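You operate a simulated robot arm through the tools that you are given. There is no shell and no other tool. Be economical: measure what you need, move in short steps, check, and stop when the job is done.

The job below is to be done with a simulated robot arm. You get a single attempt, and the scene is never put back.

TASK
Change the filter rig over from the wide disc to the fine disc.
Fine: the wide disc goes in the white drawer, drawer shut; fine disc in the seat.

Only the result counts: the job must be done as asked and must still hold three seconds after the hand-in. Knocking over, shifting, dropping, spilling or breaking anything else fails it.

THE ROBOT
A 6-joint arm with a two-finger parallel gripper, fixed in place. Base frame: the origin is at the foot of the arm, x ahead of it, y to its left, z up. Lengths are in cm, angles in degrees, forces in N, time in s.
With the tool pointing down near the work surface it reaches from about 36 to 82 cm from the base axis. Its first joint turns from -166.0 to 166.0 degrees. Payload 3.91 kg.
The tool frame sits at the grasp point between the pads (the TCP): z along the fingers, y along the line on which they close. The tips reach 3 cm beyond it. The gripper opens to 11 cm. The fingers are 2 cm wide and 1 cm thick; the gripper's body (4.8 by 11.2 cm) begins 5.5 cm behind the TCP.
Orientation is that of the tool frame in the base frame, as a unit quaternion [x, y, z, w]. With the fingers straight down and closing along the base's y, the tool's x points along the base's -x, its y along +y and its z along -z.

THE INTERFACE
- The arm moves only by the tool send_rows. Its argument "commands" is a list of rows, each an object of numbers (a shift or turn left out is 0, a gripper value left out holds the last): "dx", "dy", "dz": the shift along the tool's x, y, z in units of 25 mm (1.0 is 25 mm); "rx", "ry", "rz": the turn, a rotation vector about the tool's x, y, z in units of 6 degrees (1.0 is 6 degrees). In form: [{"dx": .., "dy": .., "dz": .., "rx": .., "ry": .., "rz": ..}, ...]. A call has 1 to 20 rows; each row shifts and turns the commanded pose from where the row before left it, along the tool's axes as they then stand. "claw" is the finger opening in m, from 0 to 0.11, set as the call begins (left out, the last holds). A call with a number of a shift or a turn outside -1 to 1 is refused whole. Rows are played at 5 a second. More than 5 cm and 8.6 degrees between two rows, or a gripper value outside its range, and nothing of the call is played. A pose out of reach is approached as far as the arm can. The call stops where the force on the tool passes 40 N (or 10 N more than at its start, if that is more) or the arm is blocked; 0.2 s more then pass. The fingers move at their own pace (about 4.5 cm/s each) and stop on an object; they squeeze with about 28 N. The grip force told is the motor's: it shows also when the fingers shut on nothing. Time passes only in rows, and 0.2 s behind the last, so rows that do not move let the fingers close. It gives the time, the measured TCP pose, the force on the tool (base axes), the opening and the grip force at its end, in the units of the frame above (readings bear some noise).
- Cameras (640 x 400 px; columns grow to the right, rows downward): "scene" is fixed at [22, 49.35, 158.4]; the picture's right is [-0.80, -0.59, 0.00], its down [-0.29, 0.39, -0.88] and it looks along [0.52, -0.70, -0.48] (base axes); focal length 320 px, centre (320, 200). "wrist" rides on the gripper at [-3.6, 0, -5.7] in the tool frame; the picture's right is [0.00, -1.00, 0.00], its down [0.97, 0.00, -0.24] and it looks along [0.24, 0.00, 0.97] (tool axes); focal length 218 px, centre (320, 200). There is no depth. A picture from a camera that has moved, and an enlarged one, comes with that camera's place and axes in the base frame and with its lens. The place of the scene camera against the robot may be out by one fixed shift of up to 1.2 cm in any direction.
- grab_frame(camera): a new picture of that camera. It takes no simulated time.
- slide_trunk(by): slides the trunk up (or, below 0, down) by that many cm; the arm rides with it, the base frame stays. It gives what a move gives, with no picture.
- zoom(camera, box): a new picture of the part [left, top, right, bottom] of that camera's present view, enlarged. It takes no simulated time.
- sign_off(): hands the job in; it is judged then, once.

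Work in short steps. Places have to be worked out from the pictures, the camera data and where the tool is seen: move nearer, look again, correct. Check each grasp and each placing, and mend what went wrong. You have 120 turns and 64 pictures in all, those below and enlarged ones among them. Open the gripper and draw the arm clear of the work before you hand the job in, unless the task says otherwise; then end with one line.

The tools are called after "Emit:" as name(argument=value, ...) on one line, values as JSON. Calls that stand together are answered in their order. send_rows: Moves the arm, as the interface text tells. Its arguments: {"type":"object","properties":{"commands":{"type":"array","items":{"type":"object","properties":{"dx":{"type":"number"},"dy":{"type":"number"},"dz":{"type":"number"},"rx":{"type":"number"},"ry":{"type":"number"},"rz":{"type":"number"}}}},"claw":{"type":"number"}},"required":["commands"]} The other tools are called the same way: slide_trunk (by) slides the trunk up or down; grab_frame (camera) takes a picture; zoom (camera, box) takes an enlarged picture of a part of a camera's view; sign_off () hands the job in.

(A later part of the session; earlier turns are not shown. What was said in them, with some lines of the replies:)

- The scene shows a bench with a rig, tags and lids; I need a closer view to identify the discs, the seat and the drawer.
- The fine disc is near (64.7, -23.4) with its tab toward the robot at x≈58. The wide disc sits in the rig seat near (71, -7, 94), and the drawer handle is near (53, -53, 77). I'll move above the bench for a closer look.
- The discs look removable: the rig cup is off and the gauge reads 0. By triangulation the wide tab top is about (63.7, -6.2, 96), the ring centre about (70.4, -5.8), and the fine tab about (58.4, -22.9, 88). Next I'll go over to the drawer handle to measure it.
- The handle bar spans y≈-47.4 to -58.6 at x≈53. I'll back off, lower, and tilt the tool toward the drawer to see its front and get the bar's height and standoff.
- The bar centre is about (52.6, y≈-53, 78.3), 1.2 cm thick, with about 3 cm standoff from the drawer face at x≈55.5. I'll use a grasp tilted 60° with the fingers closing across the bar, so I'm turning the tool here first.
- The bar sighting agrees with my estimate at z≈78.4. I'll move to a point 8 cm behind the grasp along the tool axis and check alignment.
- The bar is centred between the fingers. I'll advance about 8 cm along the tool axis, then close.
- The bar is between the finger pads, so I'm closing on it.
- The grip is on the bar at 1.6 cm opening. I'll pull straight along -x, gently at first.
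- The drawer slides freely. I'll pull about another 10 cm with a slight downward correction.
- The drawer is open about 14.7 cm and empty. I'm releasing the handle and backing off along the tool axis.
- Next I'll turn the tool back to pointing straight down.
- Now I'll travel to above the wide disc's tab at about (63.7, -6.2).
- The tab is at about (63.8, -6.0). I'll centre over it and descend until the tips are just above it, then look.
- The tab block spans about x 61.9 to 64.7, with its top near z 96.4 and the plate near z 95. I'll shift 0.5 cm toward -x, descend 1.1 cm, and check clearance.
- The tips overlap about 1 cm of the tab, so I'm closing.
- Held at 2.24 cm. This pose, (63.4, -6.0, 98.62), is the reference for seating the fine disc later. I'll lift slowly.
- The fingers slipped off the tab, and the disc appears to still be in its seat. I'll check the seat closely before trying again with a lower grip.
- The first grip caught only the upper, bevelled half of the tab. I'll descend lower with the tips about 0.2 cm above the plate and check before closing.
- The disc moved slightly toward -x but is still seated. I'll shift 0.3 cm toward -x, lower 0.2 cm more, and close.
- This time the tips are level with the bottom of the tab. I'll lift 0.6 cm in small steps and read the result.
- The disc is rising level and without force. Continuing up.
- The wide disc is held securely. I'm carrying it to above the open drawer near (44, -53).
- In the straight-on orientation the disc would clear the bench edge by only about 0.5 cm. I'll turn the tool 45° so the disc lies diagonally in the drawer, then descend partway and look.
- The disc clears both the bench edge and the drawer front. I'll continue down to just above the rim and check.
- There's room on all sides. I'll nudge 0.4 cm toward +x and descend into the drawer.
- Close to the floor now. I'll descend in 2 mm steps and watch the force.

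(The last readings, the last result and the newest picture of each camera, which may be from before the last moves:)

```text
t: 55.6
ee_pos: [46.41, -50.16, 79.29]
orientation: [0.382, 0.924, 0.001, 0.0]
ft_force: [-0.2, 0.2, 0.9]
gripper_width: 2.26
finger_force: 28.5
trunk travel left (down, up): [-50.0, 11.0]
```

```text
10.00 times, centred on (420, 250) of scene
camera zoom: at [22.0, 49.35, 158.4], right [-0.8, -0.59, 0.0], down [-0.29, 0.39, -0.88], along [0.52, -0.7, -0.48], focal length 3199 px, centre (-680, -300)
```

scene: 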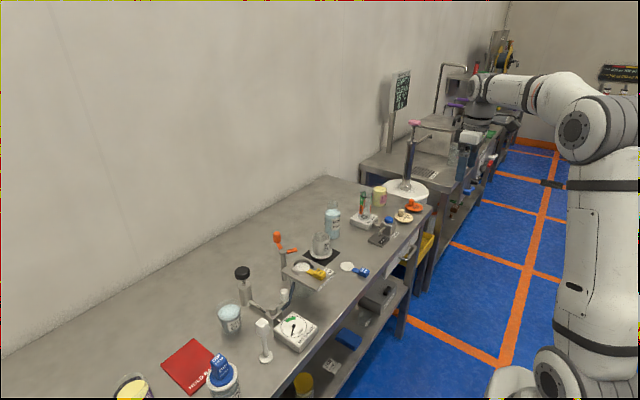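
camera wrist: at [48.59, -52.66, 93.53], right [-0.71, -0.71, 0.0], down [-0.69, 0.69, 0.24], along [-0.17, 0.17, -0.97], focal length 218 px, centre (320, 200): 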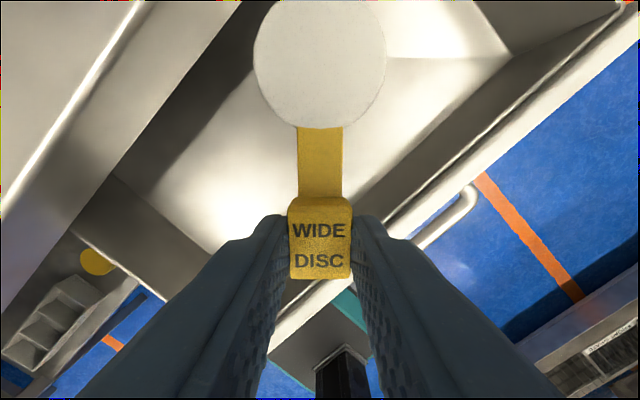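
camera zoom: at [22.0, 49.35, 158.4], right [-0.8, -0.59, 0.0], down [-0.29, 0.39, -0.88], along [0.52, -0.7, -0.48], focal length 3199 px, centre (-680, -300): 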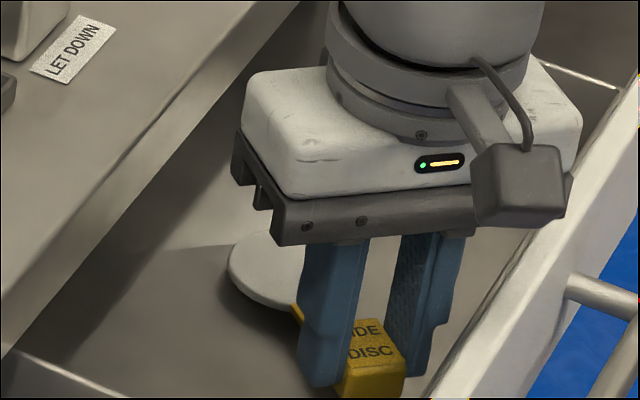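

Emit:
send_rows(commands=[{"dz": 0.08}, {"dz": 0.08}])

Emit:
send_rows(commands=[{"dz": 0.08}, {"dz": 0.08}])

Emit:
zoom(camera="scene", box=[400, 235, 440, 275])

```text
t: 56.2
ee_pos: [46.41, -50.04, 78.74]
orientation: [0.382, 0.924, 0.0, 0.0]
ft_force: [0.0, -0.9, -0.9]
gripper_width: 2.25
finger_force: 28.1
trunk travel left (down, up): [-50.0, 11.0]
```

```text
t: 56.8
ee_pos: [46.39, -50.06, 78.43]
orientation: [0.382, 0.924, 0.0, 0.0]
ft_force: [0.0, -0.5, 0.1]
gripper_width: 2.26
finger_force: 28.1
trunk travel left (down, up): [-50.0, 11.0]
```

```text
10.00 times, centred on (420, 255) of scene
camera zoom: at [22.0, 49.35, 158.4], right [-0.8, -0.59, 0.0], down [-0.29, 0.39, -0.88], along [0.52, -0.7, -0.48], focal length 3199 px, centre (-680, -350)
```

zoom: 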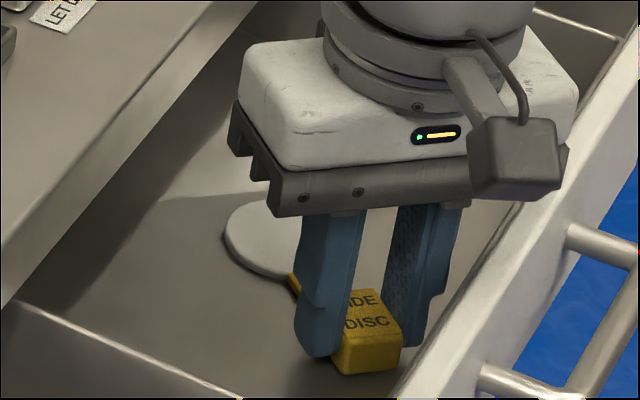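

Emit:
send_rows(commands=[{"dz": 0.08}, {"dz": 0.08}])

Emit:
send_rows(commands=[{"dz": 0.08}])

Emit:
grab_frame(camera="wrist")

```text
t: 57.4
ee_pos: [46.48, -50.11, 78.23]
orientation: [0.382, 0.924, 0.0, 0.001]
ft_force: [-0.9, 2.1, 18.5]
gripper_width: 2.25
finger_force: 27.6
trunk travel left (down, up): [-50.0, 11.0]
```

```text
t: 57.8
ee_pos: [46.47, -50.08, 78.13]
orientation: [0.383, 0.924, -0.001, 0.003]
ft_force: [0.9, -0.8, 22.8]
gripper_width: 2.25
finger_force: 27.6
trunk travel left (down, up): [-50.0, 11.0]
```

```text
23 pictures are left
camera wrist: at [48.99, -52.6, 83.74], right [-0.71, -0.71, 0.0], down [-0.69, 0.69, 0.24], along [-0.17, 0.17, -0.97], focal length 218 px, centre (320, 200)
```

wrist: 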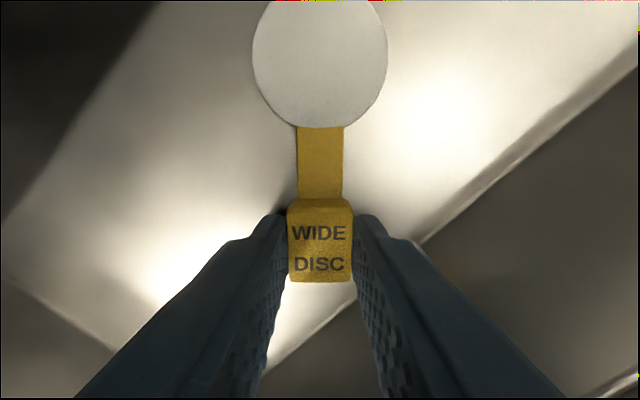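

Contact: the disc is on the drawer floor, 18 N at z≈78.2. I'll ease up 1 mm, open slightly and lift out.

Emit:
send_rows(commands=[{"dz": -0.08}, {}], claw=0.034)

Emit:
send_rows(commands=[{"dz": -0.15}, {"dz": -0.3}, {"dz": -0.5}, {"dz": -0.8}, {"dz": -0.8}, {"dz": -0.8}, {"dz": -0.8}, {"dz": -0.8}, {"dz": -0.8}])

Emit:
grab_frame(camera="wrist")

```text
t: 58.4
ee_pos: [46.34, -50.05, 77.99]
orientation: [0.382, 0.924, 0.0, -0.001]
ft_force: [0.0, 1.0, 1.9]
gripper_width: 3.38
finger_force: 0.1
trunk travel left (down, up): [-50.0, 11.0]
```

```text
t: 60.4
ee_pos: [46.66, -50.21, 92.53]
orientation: [0.383, 0.924, 0.001, 0.0]
ft_force: [0.3, 0.1, 0.7]
gripper_width: 3.38
finger_force: 0.1
trunk travel left (down, up): [-50.0, 11.0]
```

```text
22 pictures are left
camera wrist: at [49.15, -52.66, 98.08], right [-0.71, -0.71, 0.0], down [-0.69, 0.69, 0.24], along [-0.17, 0.17, -0.97], focal length 218 px, centre (320, 200)
```

wrist: 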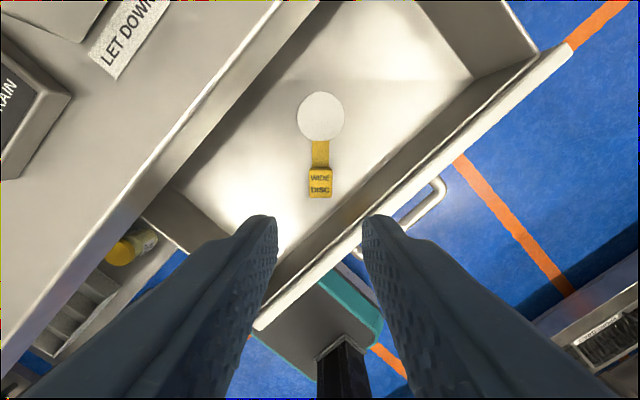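

The wide disc is lying in the drawer. To shut the drawer I'll re-grasp the handle with the same tilted pose as before, first retreating above it and re-orienting.

Emit:
send_rows(commands=[{"dx": 0.41, "dy": -0.79, "dz": -0.4}, {"dx": 0.41, "dy": -0.79, "dz": -0.4}, {"dx": 0.41, "dy": -0.79, "dz": -0.4}, {"dx": 0.41, "dy": -0.79, "dz": -0.4}, {"rx": -0.7071, "ry": -0.7071}, {"rx": -0.7071, "ry": -0.7071}, {"rx": -0.7071, "ry": -0.7071}, {"rx": -0.7071, "ry": -0.7071}, {"rx": -0.7071, "ry": -0.7071}, {"rx": -0.7071, "ry": -0.7071}, {"rx": -0.7071, "ry": -0.7071}, {"rx": -0.7071, "ry": -0.7071}, {"rx": -0.7071, "ry": -0.7071}, {"rx": -0.7071, "ry": -0.7071}], claw=0.035)

Emit:
send_rows(commands=[{"rz": 1}, {"rz": 1}, {"rz": 1}, {"rz": 1}, {"rz": 1}, {"rz": 1}, {"rz": 1}, {"rz": 0.5}])

```text
t: 63.4
ee_pos: [37.98, -52.72, 96.44]
orientation: [0.331, 0.8, 0.192, 0.462]
ft_force: [-0.3, 0.1, 0.2]
gripper_width: 3.48
finger_force: 0.0
trunk travel left (down, up): [-50.0, 11.0]
```

```text
t: 65.2
ee_pos: [37.92, -52.79, 96.5]
orientation: [0.612, 0.612, 0.354, 0.353]
ft_force: [0.0, -0.3, 0.6]
gripper_width: 3.51
finger_force: 0.0
trunk travel left (down, up): [-50.0, 11.0]
```

The orientation matches the earlier grasp. I'll drop to the pre-grasp point and look.

Emit:
send_rows(commands=[{"dz": -0.25, "dy": -0.8}, {"dy": -0.8}, {"dy": -0.8}, {"dy": -0.8}, {"dy": -0.8}, {"dy": -0.8}, {"dy": -0.8}, {"dy": -0.8}])

Emit:
grab_frame(camera="wrist")

```text
t: 67.0
ee_pos: [29.43, -52.79, 82.87]
orientation: [0.612, 0.613, 0.354, 0.353]
ft_force: [-1.0, 0.3, 0.0]
gripper_width: 3.51
finger_force: 0.0
trunk travel left (down, up): [-50.0, 11.0]
```

```text
21 pictures are left
camera wrist: at [24.53, -56.42, 85.65], right [-0.5, 0.0, -0.87], down [-0.21, 0.97, 0.12], along [0.84, 0.24, -0.49], focal length 218 px, centre (320, 200)
```

wrist: 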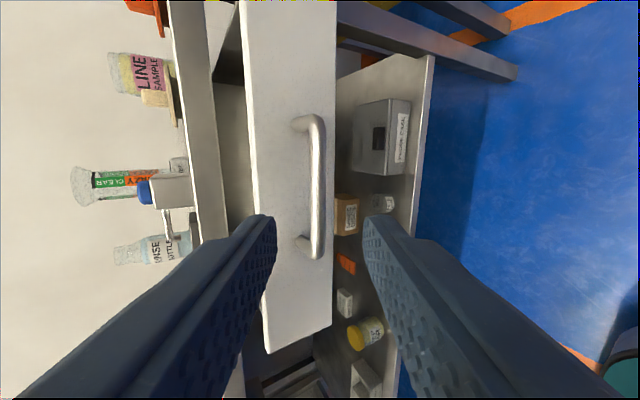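

The bar is centred again. I'll advance 8 cm and close on it.

Emit:
send_rows(commands=[{"dz": 0.8}, {"dz": 0.8}, {"dz": 0.8}, {"dz": 0.75}])

Emit:
send_rows(commands=[{}, {}, {}, {}], claw=0.0)

```text
t: 68.0
ee_pos: [36.25, -52.9, 78.82]
orientation: [0.612, 0.613, 0.353, 0.353]
ft_force: [-1.0, -0.5, -0.5]
gripper_width: 3.49
finger_force: 0.0
trunk travel left (down, up): [-50.0, 11.0]
```

```text
t: 69.0
ee_pos: [36.32, -52.9, 79.01]
orientation: [0.613, 0.612, 0.354, 0.353]
ft_force: [1.7, -1.7, 5.1]
gripper_width: 1.61
finger_force: 44.8
trunk travel left (down, up): [-50.0, 11.0]
```

Gripped. Pushing the drawer in along +x, most of the way.

Emit:
send_rows(commands=[{"dz": 0.2, "dy": 0.115}, {"dz": 0.4, "dy": 0.23}, {"dz": 0.4, "dy": 0.23}, {"dz": 0.4, "dy": 0.23}, {"dz": 0.4, "dy": 0.23}, {"dz": 0.4, "dy": 0.23}, {"dz": 0.4, "dy": 0.23}, {"dz": 0.4, "dy": 0.23}, {"dz": 0.4, "dy": 0.23}, {"dz": 0.4, "dy": 0.23}, {"dz": 0.4, "dy": 0.23}, {"dz": 0.4, "dy": 0.23}, {"dz": 0.2, "dy": 0.115}])

Emit:
send_rows(commands=[{"dz": 0.14, "dy": 0.08}, {"dz": 0.14, "dy": 0.08}, {"dz": 0.1, "dy": 0.058}])

```text
t: 71.8
ee_pos: [50.1, -52.7, 79.03]
orientation: [0.612, 0.612, 0.355, 0.354]
ft_force: [-1.2, -4.8, 7.8]
gripper_width: 1.59
finger_force: 44.6
trunk travel left (down, up): [-50.0, 11.0]
```

```text
t: 72.6
ee_pos: [51.16, -52.82, 78.99]
orientation: [0.613, 0.612, 0.353, 0.354]
ft_force: [-9.9, -3.3, 14.3]
gripper_width: 1.58
finger_force: 45.3
trunk travel left (down, up): [-50.0, 11.0]
```

The drawer is at its original closed position (x 51.16 against 50.97) with a slight stop force. One more small push, then I'll check.

Emit:
send_rows(commands=[{"dz": 0.05, "dy": 0.03}, {"dz": 0.05, "dy": 0.03}])

Emit:
zoom(camera="scene", box=[350, 200, 450, 300])

```text
t: 73.2
ee_pos: [51.07, -52.92, 78.95]
orientation: [0.612, 0.613, 0.353, 0.353]
ft_force: [-33.0, -0.1, 11.4]
gripper_width: 1.63
finger_force: 45.6
trunk travel left (down, up): [-50.0, 11.0]
```

```text
4.00 times, centred on (400, 250) of scene
camera zoom: at [22.0, 49.35, 158.4], right [-0.8, -0.59, 0.0], down [-0.29, 0.39, -0.88], along [0.52, -0.7, -0.48], focal length 1280 px, centre (0, 0)
```

zoom: 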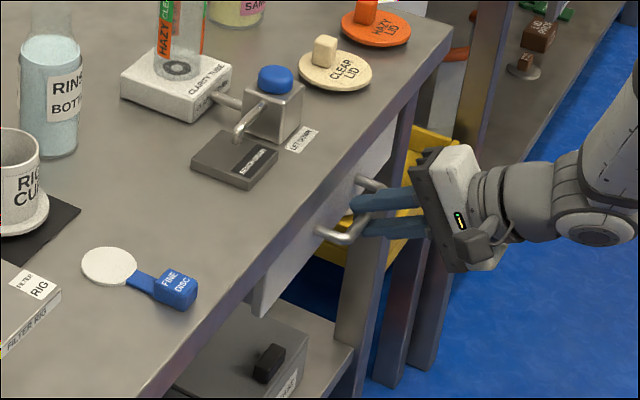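

The drawer is hard against its stop at 33 N. I'm releasing and backing away.

Emit:
send_rows(commands=[{}, {}, {"dz": -0.4}, {"dz": -0.8}, {"dz": -0.8}, {"dz": -0.8}, {"dz": -0.8}, {"dy": 0.8}, {"dy": 0.8}, {"dy": 0.8}, {"dy": 0.8}, {"dy": 0.8}, {"dy": 0.8}, {"dy": 0.8}], claw=0.035)

Emit:
send_rows(commands=[{"rz": -1}, {"rz": -1}, {"rz": -1}, {"rz": -1}, {"rz": -1}, {"rz": -1}, {"rz": -1}, {"rz": -1}, {"rz": -1}, {"rz": -1}, {"rz": -1}, {"rz": -1}, {"rz": -1}, {"rz": -1}, {"rz": -1}])

Emit:
send_rows(commands=[{"ry": 1}, {"ry": 1}, {"ry": 1}, {"ry": 1}, {"ry": 1}, {"ry": 1}, {"ry": 1}, {"ry": 1}, {"ry": 1}, {"ry": 1}, {"dz": -0.8}, {"dz": -0.8}, {"dz": -0.8}], claw=0.05)

```text
t: 76.2
ee_pos: [50.67, -52.73, 95.6]
orientation: [0.613, 0.612, 0.353, 0.354]
ft_force: [0.3, -0.3, -0.6]
gripper_width: 3.51
finger_force: 0.1
trunk travel left (down, up): [-50.0, 11.0]
```

```text
t: 79.4
ee_pos: [50.69, -52.67, 95.54]
orientation: [-0.001, 0.866, 0.0, 0.499]
ft_force: [0.8, 0.3, -0.4]
gripper_width: 3.5
finger_force: 0.1
trunk travel left (down, up): [-50.0, 11.0]
```

```text
t: 82.2
ee_pos: [50.69, -52.75, 101.67]
orientation: [0.0, 1.0, 0.001, -0.001]
ft_force: [-0.5, -0.2, 0.9]
gripper_width: 5.04
finger_force: 0.0
trunk travel left (down, up): [-50.0, 11.0]
```

Now I'll move over the fine disc's tab at about (58, -23) and look.

Emit:
send_rows(commands=[{"dx": -0.24, "dy": 0.993}, {"dx": -0.24, "dy": 0.993}, {"dx": -0.24, "dy": 0.993}, {"dx": -0.24, "dy": 0.993}, {"dx": -0.24, "dy": 0.993}, {"dx": -0.24, "dy": 0.993}, {"dx": -0.24, "dy": 0.993}, {"dx": -0.24, "dy": 0.993}, {"dx": -0.24, "dy": 0.993}, {"dx": -0.24, "dy": 0.993}, {"dx": -0.24, "dy": 0.993}, {"dx": -0.24, "dy": 0.993}, {"dz": 0.8}, {"dz": 0.8}, {"dz": 0.8}])

Emit:
grab_frame(camera="wrist")

```text
t: 85.4
ee_pos: [58.01, -22.91, 95.42]
orientation: [0.0, 1.0, -0.001, 0.001]
ft_force: [-0.4, -0.1, -0.7]
gripper_width: 5.04
finger_force: 0.0
trunk travel left (down, up): [-50.0, 11.0]
```

```text
19 pictures are left
camera wrist: at [61.61, -22.9, 101.12], right [0.0, -1.0, 0.0], down [-0.97, 0.0, 0.24], along [-0.24, 0.0, -0.97], focal length 218 px, centre (320, 200)
```

wrist: 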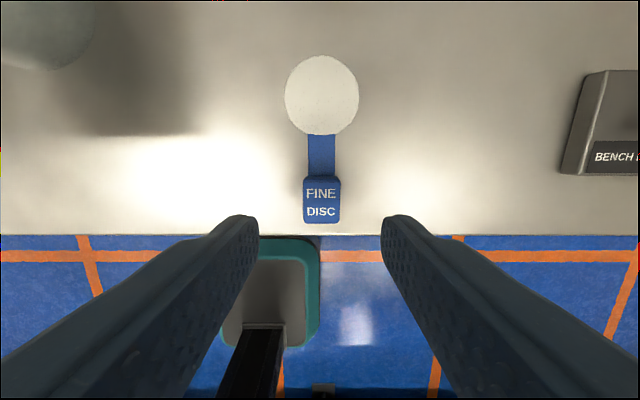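

The tab centre is at about (58.1, -23.0). I'll descend to about z 89.6, then check clearance.

Emit:
send_rows(commands=[{"dy": -0.03, "dz": 0.6}, {"dz": 0.6}, {"dz": 0.6}, {"dz": 0.4}, {"dz": 0.12}])

Emit:
zoom(camera="scene", box=[335, 245, 385, 285])

Emit:
grab_frame(camera="wrist")

```text
t: 86.6
ee_pos: [57.99, -22.9, 89.68]
orientation: [0.0, 1.0, 0.0, -0.001]
ft_force: [-0.1, 0.5, 0.3]
gripper_width: 5.01
finger_force: 0.1
trunk travel left (down, up): [-50.0, 11.0]
```

```text
10.00 times, centred on (360, 265) of scene
camera zoom: at [22.0, 49.35, 158.4], right [-0.8, -0.59, 0.0], down [-0.29, 0.39, -0.88], along [0.52, -0.7, -0.48], focal length 3199 px, centre (-80, -450)
```

zoom: 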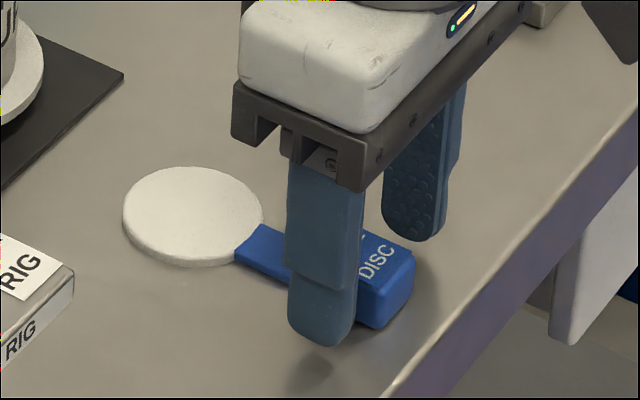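

```text
17 pictures are left
camera wrist: at [61.5, -23.09, 95.39], right [0.0, -1.0, 0.0], down [-0.97, 0.0, 0.24], along [-0.24, 0.0, -0.97], focal length 218 px, centre (320, 200)
```

wrist: 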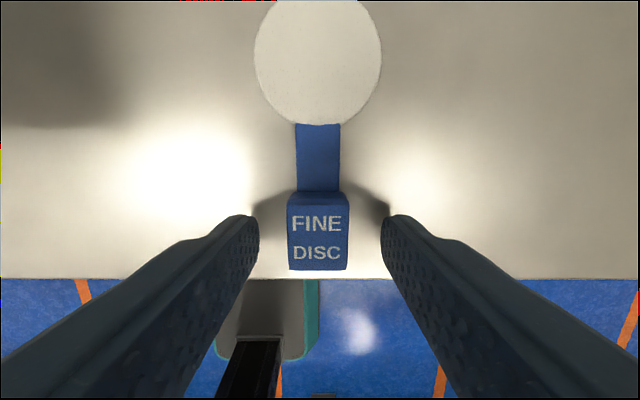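

Alignment matches the wide-disc grasp. I'll lower another 0.5 cm in small steps and watch for contact.

Emit:
send_rows(commands=[{"dz": 0.08}, {"dz": 0.08}, {}])

Emit:
send_rows(commands=[{"dz": 0.05}, {}])

```text
t: 87.4
ee_pos: [57.92, -23.04, 89.3]
orientation: [0.0, 1.0, -0.001, -0.001]
ft_force: [-0.1, 0.4, -0.1]
gripper_width: 5.02
finger_force: 0.0
trunk travel left (down, up): [-50.0, 11.0]
```

```text
t: 88.0
ee_pos: [57.98, -23.11, 89.12]
orientation: [0.0, 1.0, 0.0, -0.001]
ft_force: [-0.2, -0.9, 0.4]
gripper_width: 5.01
finger_force: 0.0
trunk travel left (down, up): [-50.0, 11.0]
```

Tips are about 1–2 mm above the surface. I'm closing, then lifting a little to test.

Emit:
send_rows(commands=[{}, {}, {}, {}, {}], claw=0.0)

Emit:
send_rows(commands=[{"dz": -0.1}, {"dz": -0.1}, {"dz": -0.2}, {"dz": -0.4}, {"dz": -0.6}])

Emit:
grab_frame(camera="wrist")

```text
t: 89.2
ee_pos: [57.86, -23.08, 89.18]
orientation: [0.0, 1.0, 0.0, -0.001]
ft_force: [0.3, -0.9, -0.4]
gripper_width: 2.27
finger_force: 27.8
trunk travel left (down, up): [-50.0, 11.0]
```

```text
t: 90.4
ee_pos: [57.93, -23.14, 92.82]
orientation: [0.001, 1.0, 0.0, 0.001]
ft_force: [0.1, 0.1, 1.0]
gripper_width: 2.25
finger_force: 27.6
trunk travel left (down, up): [-50.0, 11.0]
```

```text
16 pictures are left
camera wrist: at [61.51, -23.17, 98.47], right [0.0, -1.0, 0.0], down [-0.97, 0.0, 0.24], along [-0.24, 0.0, -0.97], focal length 218 px, centre (320, 200)
```

wrist: 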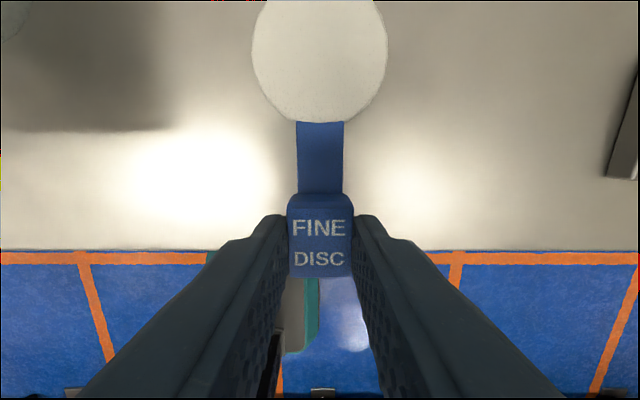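

The fine disc is held at 2.25 cm. I'll raise it and carry it above the rig, then look at the empty seat in the scene view.

Emit:
send_rows(commands=[{"dz": -0.8}, {"dz": -0.8}, {"dz": -0.8}, {"dz": -0.8}, {"dz": -0.8}, {"dz": -0.8}, {"dz": -0.8}, {"dx": -0.32, "dy": 0.98}, {"dx": -0.32, "dy": 0.98}, {"dx": -0.32, "dy": 0.98}, {"dx": -0.32, "dy": 0.98}, {"dx": -0.32, "dy": 0.98}, {"dx": -0.32, "dy": 0.98}, {"dx": -0.32, "dy": 0.98}, {"dz": 0.6}, {"dz": 0.6}, {"dz": 0.6}])

Emit:
zoom(camera="scene", box=[275, 230, 345, 290])

```text
t: 94.0
ee_pos: [63.56, -5.81, 102.43]
orientation: [0.0, 1.0, 0.0, -0.001]
ft_force: [0.0, 0.8, 0.0]
gripper_width: 2.24
finger_force: 27.5
trunk travel left (down, up): [-50.0, 11.0]
```

```text
6.67 times, centred on (310, 260) of scene
camera zoom: at [22.0, 49.35, 158.4], right [-0.8, -0.59, 0.0], down [-0.29, 0.39, -0.88], along [0.52, -0.7, -0.48], focal length 2133 px, centre (387, -200)
```

zoom: 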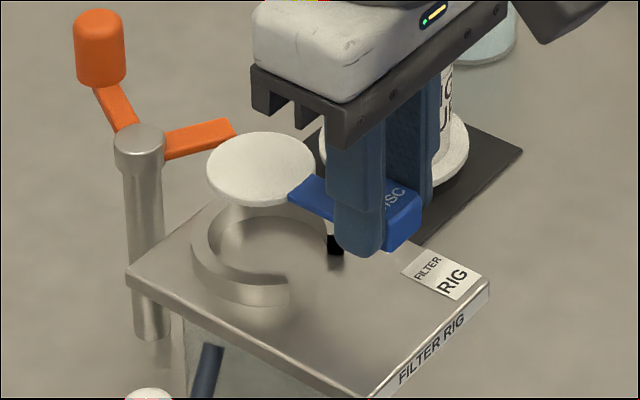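

The hover looks close to aligned. I'll nudge 0.2 cm toward -y, lower to just above the ring, and check from both cameras.

Emit:
send_rows(commands=[{"dy": -0.08, "dz": 0.4}, {"dz": 0.4}, {"dz": 0.12}])

Emit:
grab_frame(camera="wrist")

Emit:
zoom(camera="scene", box=[285, 235, 335, 275])

```text
t: 94.8
ee_pos: [63.39, -5.99, 100.01]
orientation: [0.0, 1.0, 0.0, -0.001]
ft_force: [-1.4, 0.0, -1.2]
gripper_width: 2.27
finger_force: 28.1
trunk travel left (down, up): [-50.0, 11.0]
```

```text
14 pictures are left
camera wrist: at [67.04, -6.17, 105.64], right [0.0, -1.0, 0.0], down [-0.97, 0.0, 0.24], along [-0.24, 0.0, -0.97], focal length 218 px, centre (320, 200)
```

wrist: 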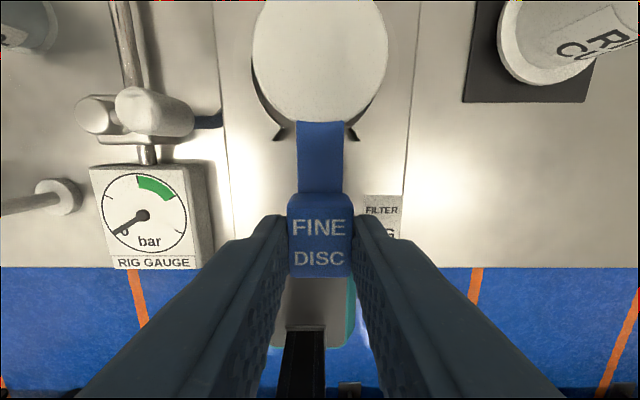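

```text
10.00 times, centred on (310, 255) of scene
camera zoom: at [22.0, 49.35, 158.4], right [-0.8, -0.59, 0.0], down [-0.29, 0.39, -0.88], along [0.52, -0.7, -0.48], focal length 3199 px, centre (420, -350)
```

zoom: 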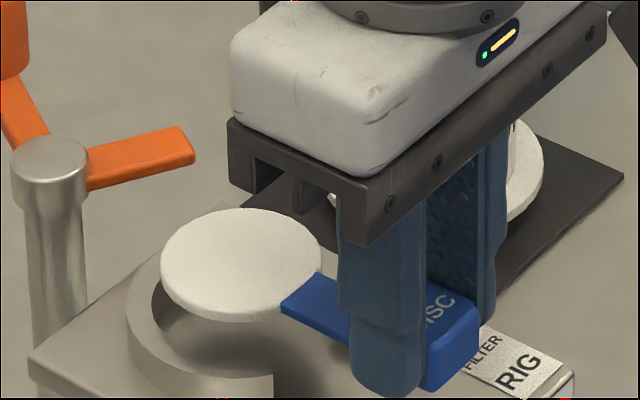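

In y the seat centre is about 0.15 cm toward +y of the disc, and x agrees. I'll apply that correction and lower 1.3 cm to where the disc enters the ring.

Emit:
send_rows(commands=[{"dy": 0.06, "dz": 0.2}, {"dz": 0.2}, {"dz": 0.12}])

Emit:
zoom(camera="scene", box=[285, 240, 335, 280])

Emit:
zoom(camera="wrist", box=[220, 0, 420, 160])

```text
t: 95.6
ee_pos: [63.51, -5.99, 98.67]
orientation: [0.0, 1.0, 0.001, -0.001]
ft_force: [-0.1, -0.1, -0.1]
gripper_width: 2.27
finger_force: 28.1
trunk travel left (down, up): [-50.0, 11.0]
```

```text
10.00 times, centred on (310, 260) of scene
camera zoom: at [22.0, 49.35, 158.4], right [-0.8, -0.59, 0.0], down [-0.29, 0.39, -0.88], along [0.52, -0.7, -0.48], focal length 3199 px, centre (420, -400)
```

zoom: 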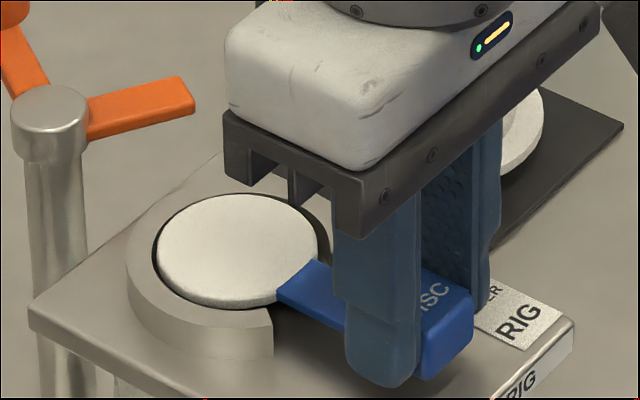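

```text
2.50 times, centred on (320, 80) of wrist
camera zoom: at [67.13, -6.05, 104.29], right [0.0, -1.0, 0.0], down [-0.97, 0.0, 0.24], along [-0.24, 0.0, -0.97], focal length 546 px, centre (320, 500)
```

zoom: 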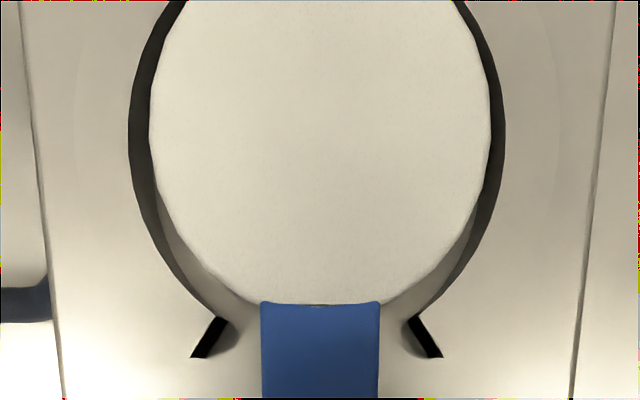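

The disc is well centred in the ring and just at its rim. I'll nudge 1 mm toward -x and lower in small steps until light contact.

Emit:
send_rows(commands=[{"dx": 0.04, "dz": 0.06}, {"dz": 0.06}, {}])

Emit:
send_rows(commands=[{"dz": 0.06}, {"dz": 0.06}, {}])

Emit:
zoom(camera="scene", box=[285, 240, 335, 280])

```text
t: 96.4
ee_pos: [63.36, -5.97, 98.36]
orientation: [0.0, 1.0, 0.001, -0.001]
ft_force: [0.2, -0.4, -1.0]
gripper_width: 2.25
finger_force: 27.8
trunk travel left (down, up): [-50.0, 11.0]
```

```text
t: 97.2
ee_pos: [63.58, -5.95, 97.99]
orientation: [0.0, 1.0, 0.001, -0.001]
ft_force: [1.0, 0.0, 0.0]
gripper_width: 2.27
finger_force: 27.9
trunk travel left (down, up): [-50.0, 11.0]
```

```text
10.00 times, centred on (310, 260) of scene
camera zoom: at [22.0, 49.35, 158.4], right [-0.8, -0.59, 0.0], down [-0.29, 0.39, -0.88], along [0.52, -0.7, -0.48], focal length 3199 px, centre (420, -400)
```

zoom: 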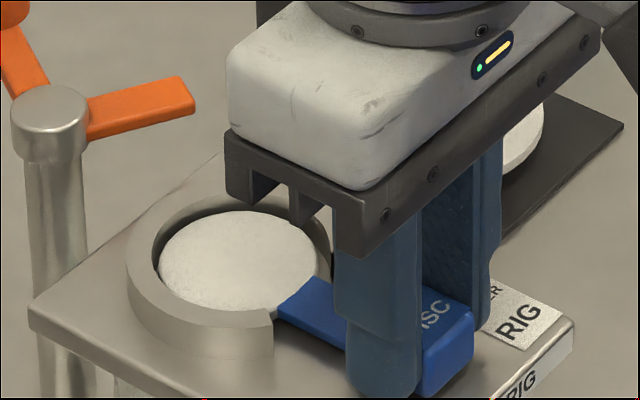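

The disc is inside the ring with clear gaps. Continuing down to contact.

Emit:
send_rows(commands=[{"dz": 0.05}, {"dz": 0.05}, {}])

Emit:
send_rows(commands=[{"dz": 0.04}, {"dz": 0.04}, {}])

```text
t: 98.0
ee_pos: [63.33, -5.97, 97.8]
orientation: [0.0, 1.0, -0.001, -0.001]
ft_force: [0.0, -1.1, 0.1]
gripper_width: 2.26
finger_force: 28.0
trunk travel left (down, up): [-50.0, 11.0]
```

```text
t: 98.8
ee_pos: [63.38, -5.99, 97.65]
orientation: [0.0, 1.0, 0.0, 0.001]
ft_force: [1.9, -0.6, 8.5]
gripper_width: 2.26
finger_force: 28.0
trunk travel left (down, up): [-50.0, 11.0]
```

Light contact at 8.5 N, so the disc rests on the seat. I'll open gently and rise.

Emit:
send_rows(commands=[{}, {}, {}], claw=0.045)

Emit:
send_rows(commands=[{"dz": -0.2}, {"dz": -0.4}, {"dz": -0.8}, {"dz": -0.8}, {"dz": -0.8}, {"dz": -0.8}, {"dz": -0.8}])

Emit:
zoom(camera="scene", box=[285, 245, 335, 285])

Emit:
zoom(camera="wrist", box=[240, 40, 400, 230])

```text
t: 99.6
ee_pos: [63.46, -6.02, 97.64]
orientation: [-0.001, 1.0, 0.0, -0.001]
ft_force: [0.1, 0.8, -0.3]
gripper_width: 4.48
finger_force: 0.2
trunk travel left (down, up): [-50.0, 11.0]
```

```text
t: 101.2
ee_pos: [63.27, -5.93, 109.11]
orientation: [0.001, 1.0, 0.0, 0.0]
ft_force: [-0.4, -0.6, 0.2]
gripper_width: 4.48
finger_force: 0.2
trunk travel left (down, up): [-50.0, 11.0]
```

```text
10.00 times, centred on (310, 265) of scene
camera zoom: at [22.0, 49.35, 158.4], right [-0.8, -0.59, 0.0], down [-0.29, 0.39, -0.88], along [0.52, -0.7, -0.48], focal length 3199 px, centre (420, -450)
```

zoom: 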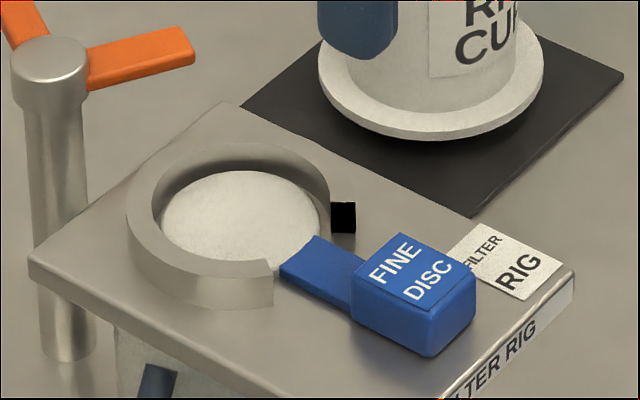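

```text
2.11 times, centred on (320, 135) of wrist
camera zoom: at [66.95, -5.95, 114.86], right [0.0, -1.0, 0.0], down [-0.97, 0.0, 0.24], along [-0.24, 0.0, -0.97], focal length 460 px, centre (320, 337)
```

zoom: 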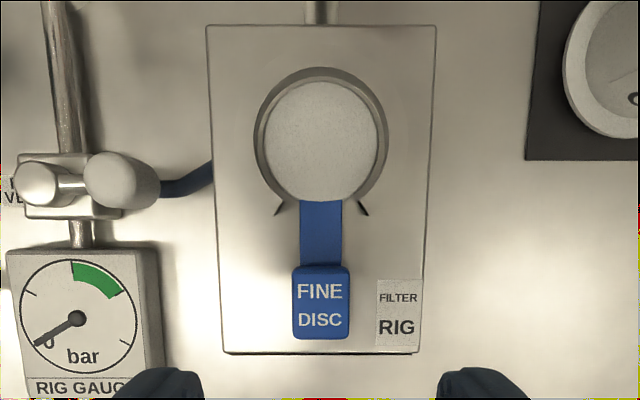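

The fine disc sits centred and flat in the seat. I'll draw the arm clear and do a final check of the whole scene.

Emit:
send_rows(commands=[{"dz": -0.8}, {"dz": -0.8}, {"dz": -0.8}, {"dx": 0.9, "dy": -0.9}, {"dx": 0.9, "dy": -0.9}, {"dx": 0.9, "dy": -0.9}, {"dx": 0.9, "dy": -0.9}, {"dx": 0.9, "dy": -0.9}, {"dx": 0.9, "dy": -0.9}, {"dx": 0.9, "dy": -0.9}, {"dx": 0.9, "dy": -0.9}, {"dy": -0.9}, {"dy": -0.9}, {"dy": -0.9}, {"dy": -0.9}], claw=0.08)

Emit:
zoom(camera="scene", box=[200, 170, 460, 340])

Emit:
zoom(camera="scene", box=[350, 200, 450, 300])

```text
t: 104.4
ee_pos: [45.38, -33.19, 115.22]
orientation: [-0.001, 1.0, 0.0, 0.0]
ft_force: [0.6, 0.1, -0.2]
gripper_width: 8.01
finger_force: 0.0
trunk travel left (down, up): [-50.0, 11.0]
```

```text
2.35 times, centred on (330, 255) of scene
camera zoom: at [22.0, 49.35, 158.4], right [-0.8, -0.59, 0.0], down [-0.29, 0.39, -0.88], along [0.52, -0.7, -0.48], focal length 753 px, centre (296, 71)
```

zoom: 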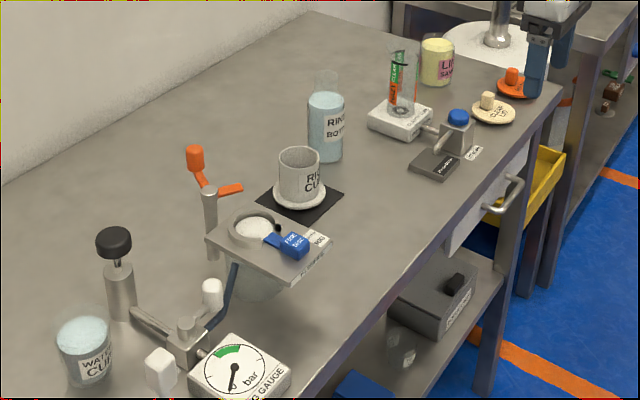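

```text
4.00 times, centred on (400, 250) of scene
camera zoom: at [22.0, 49.35, 158.4], right [-0.8, -0.59, 0.0], down [-0.29, 0.39, -0.88], along [0.52, -0.7, -0.48], focal length 1280 px, centre (0, 0)
```

zoom: 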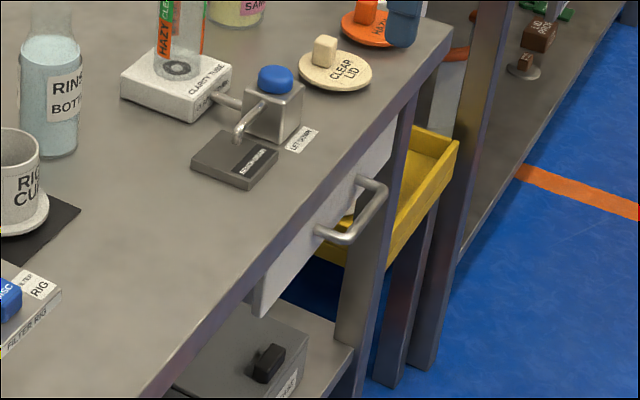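

The drawer is shut, the fine disc is seated, nothing else has moved, and the arm is clear with the gripper open. Handing in.

Emit:
sign_off()

```text
The job is handed in.
```

The changeover is done and handed in: the wide disc is in the shut white drawer, the fine disc is in the rig seat, and nothing else looked disturbed in the final pictures.
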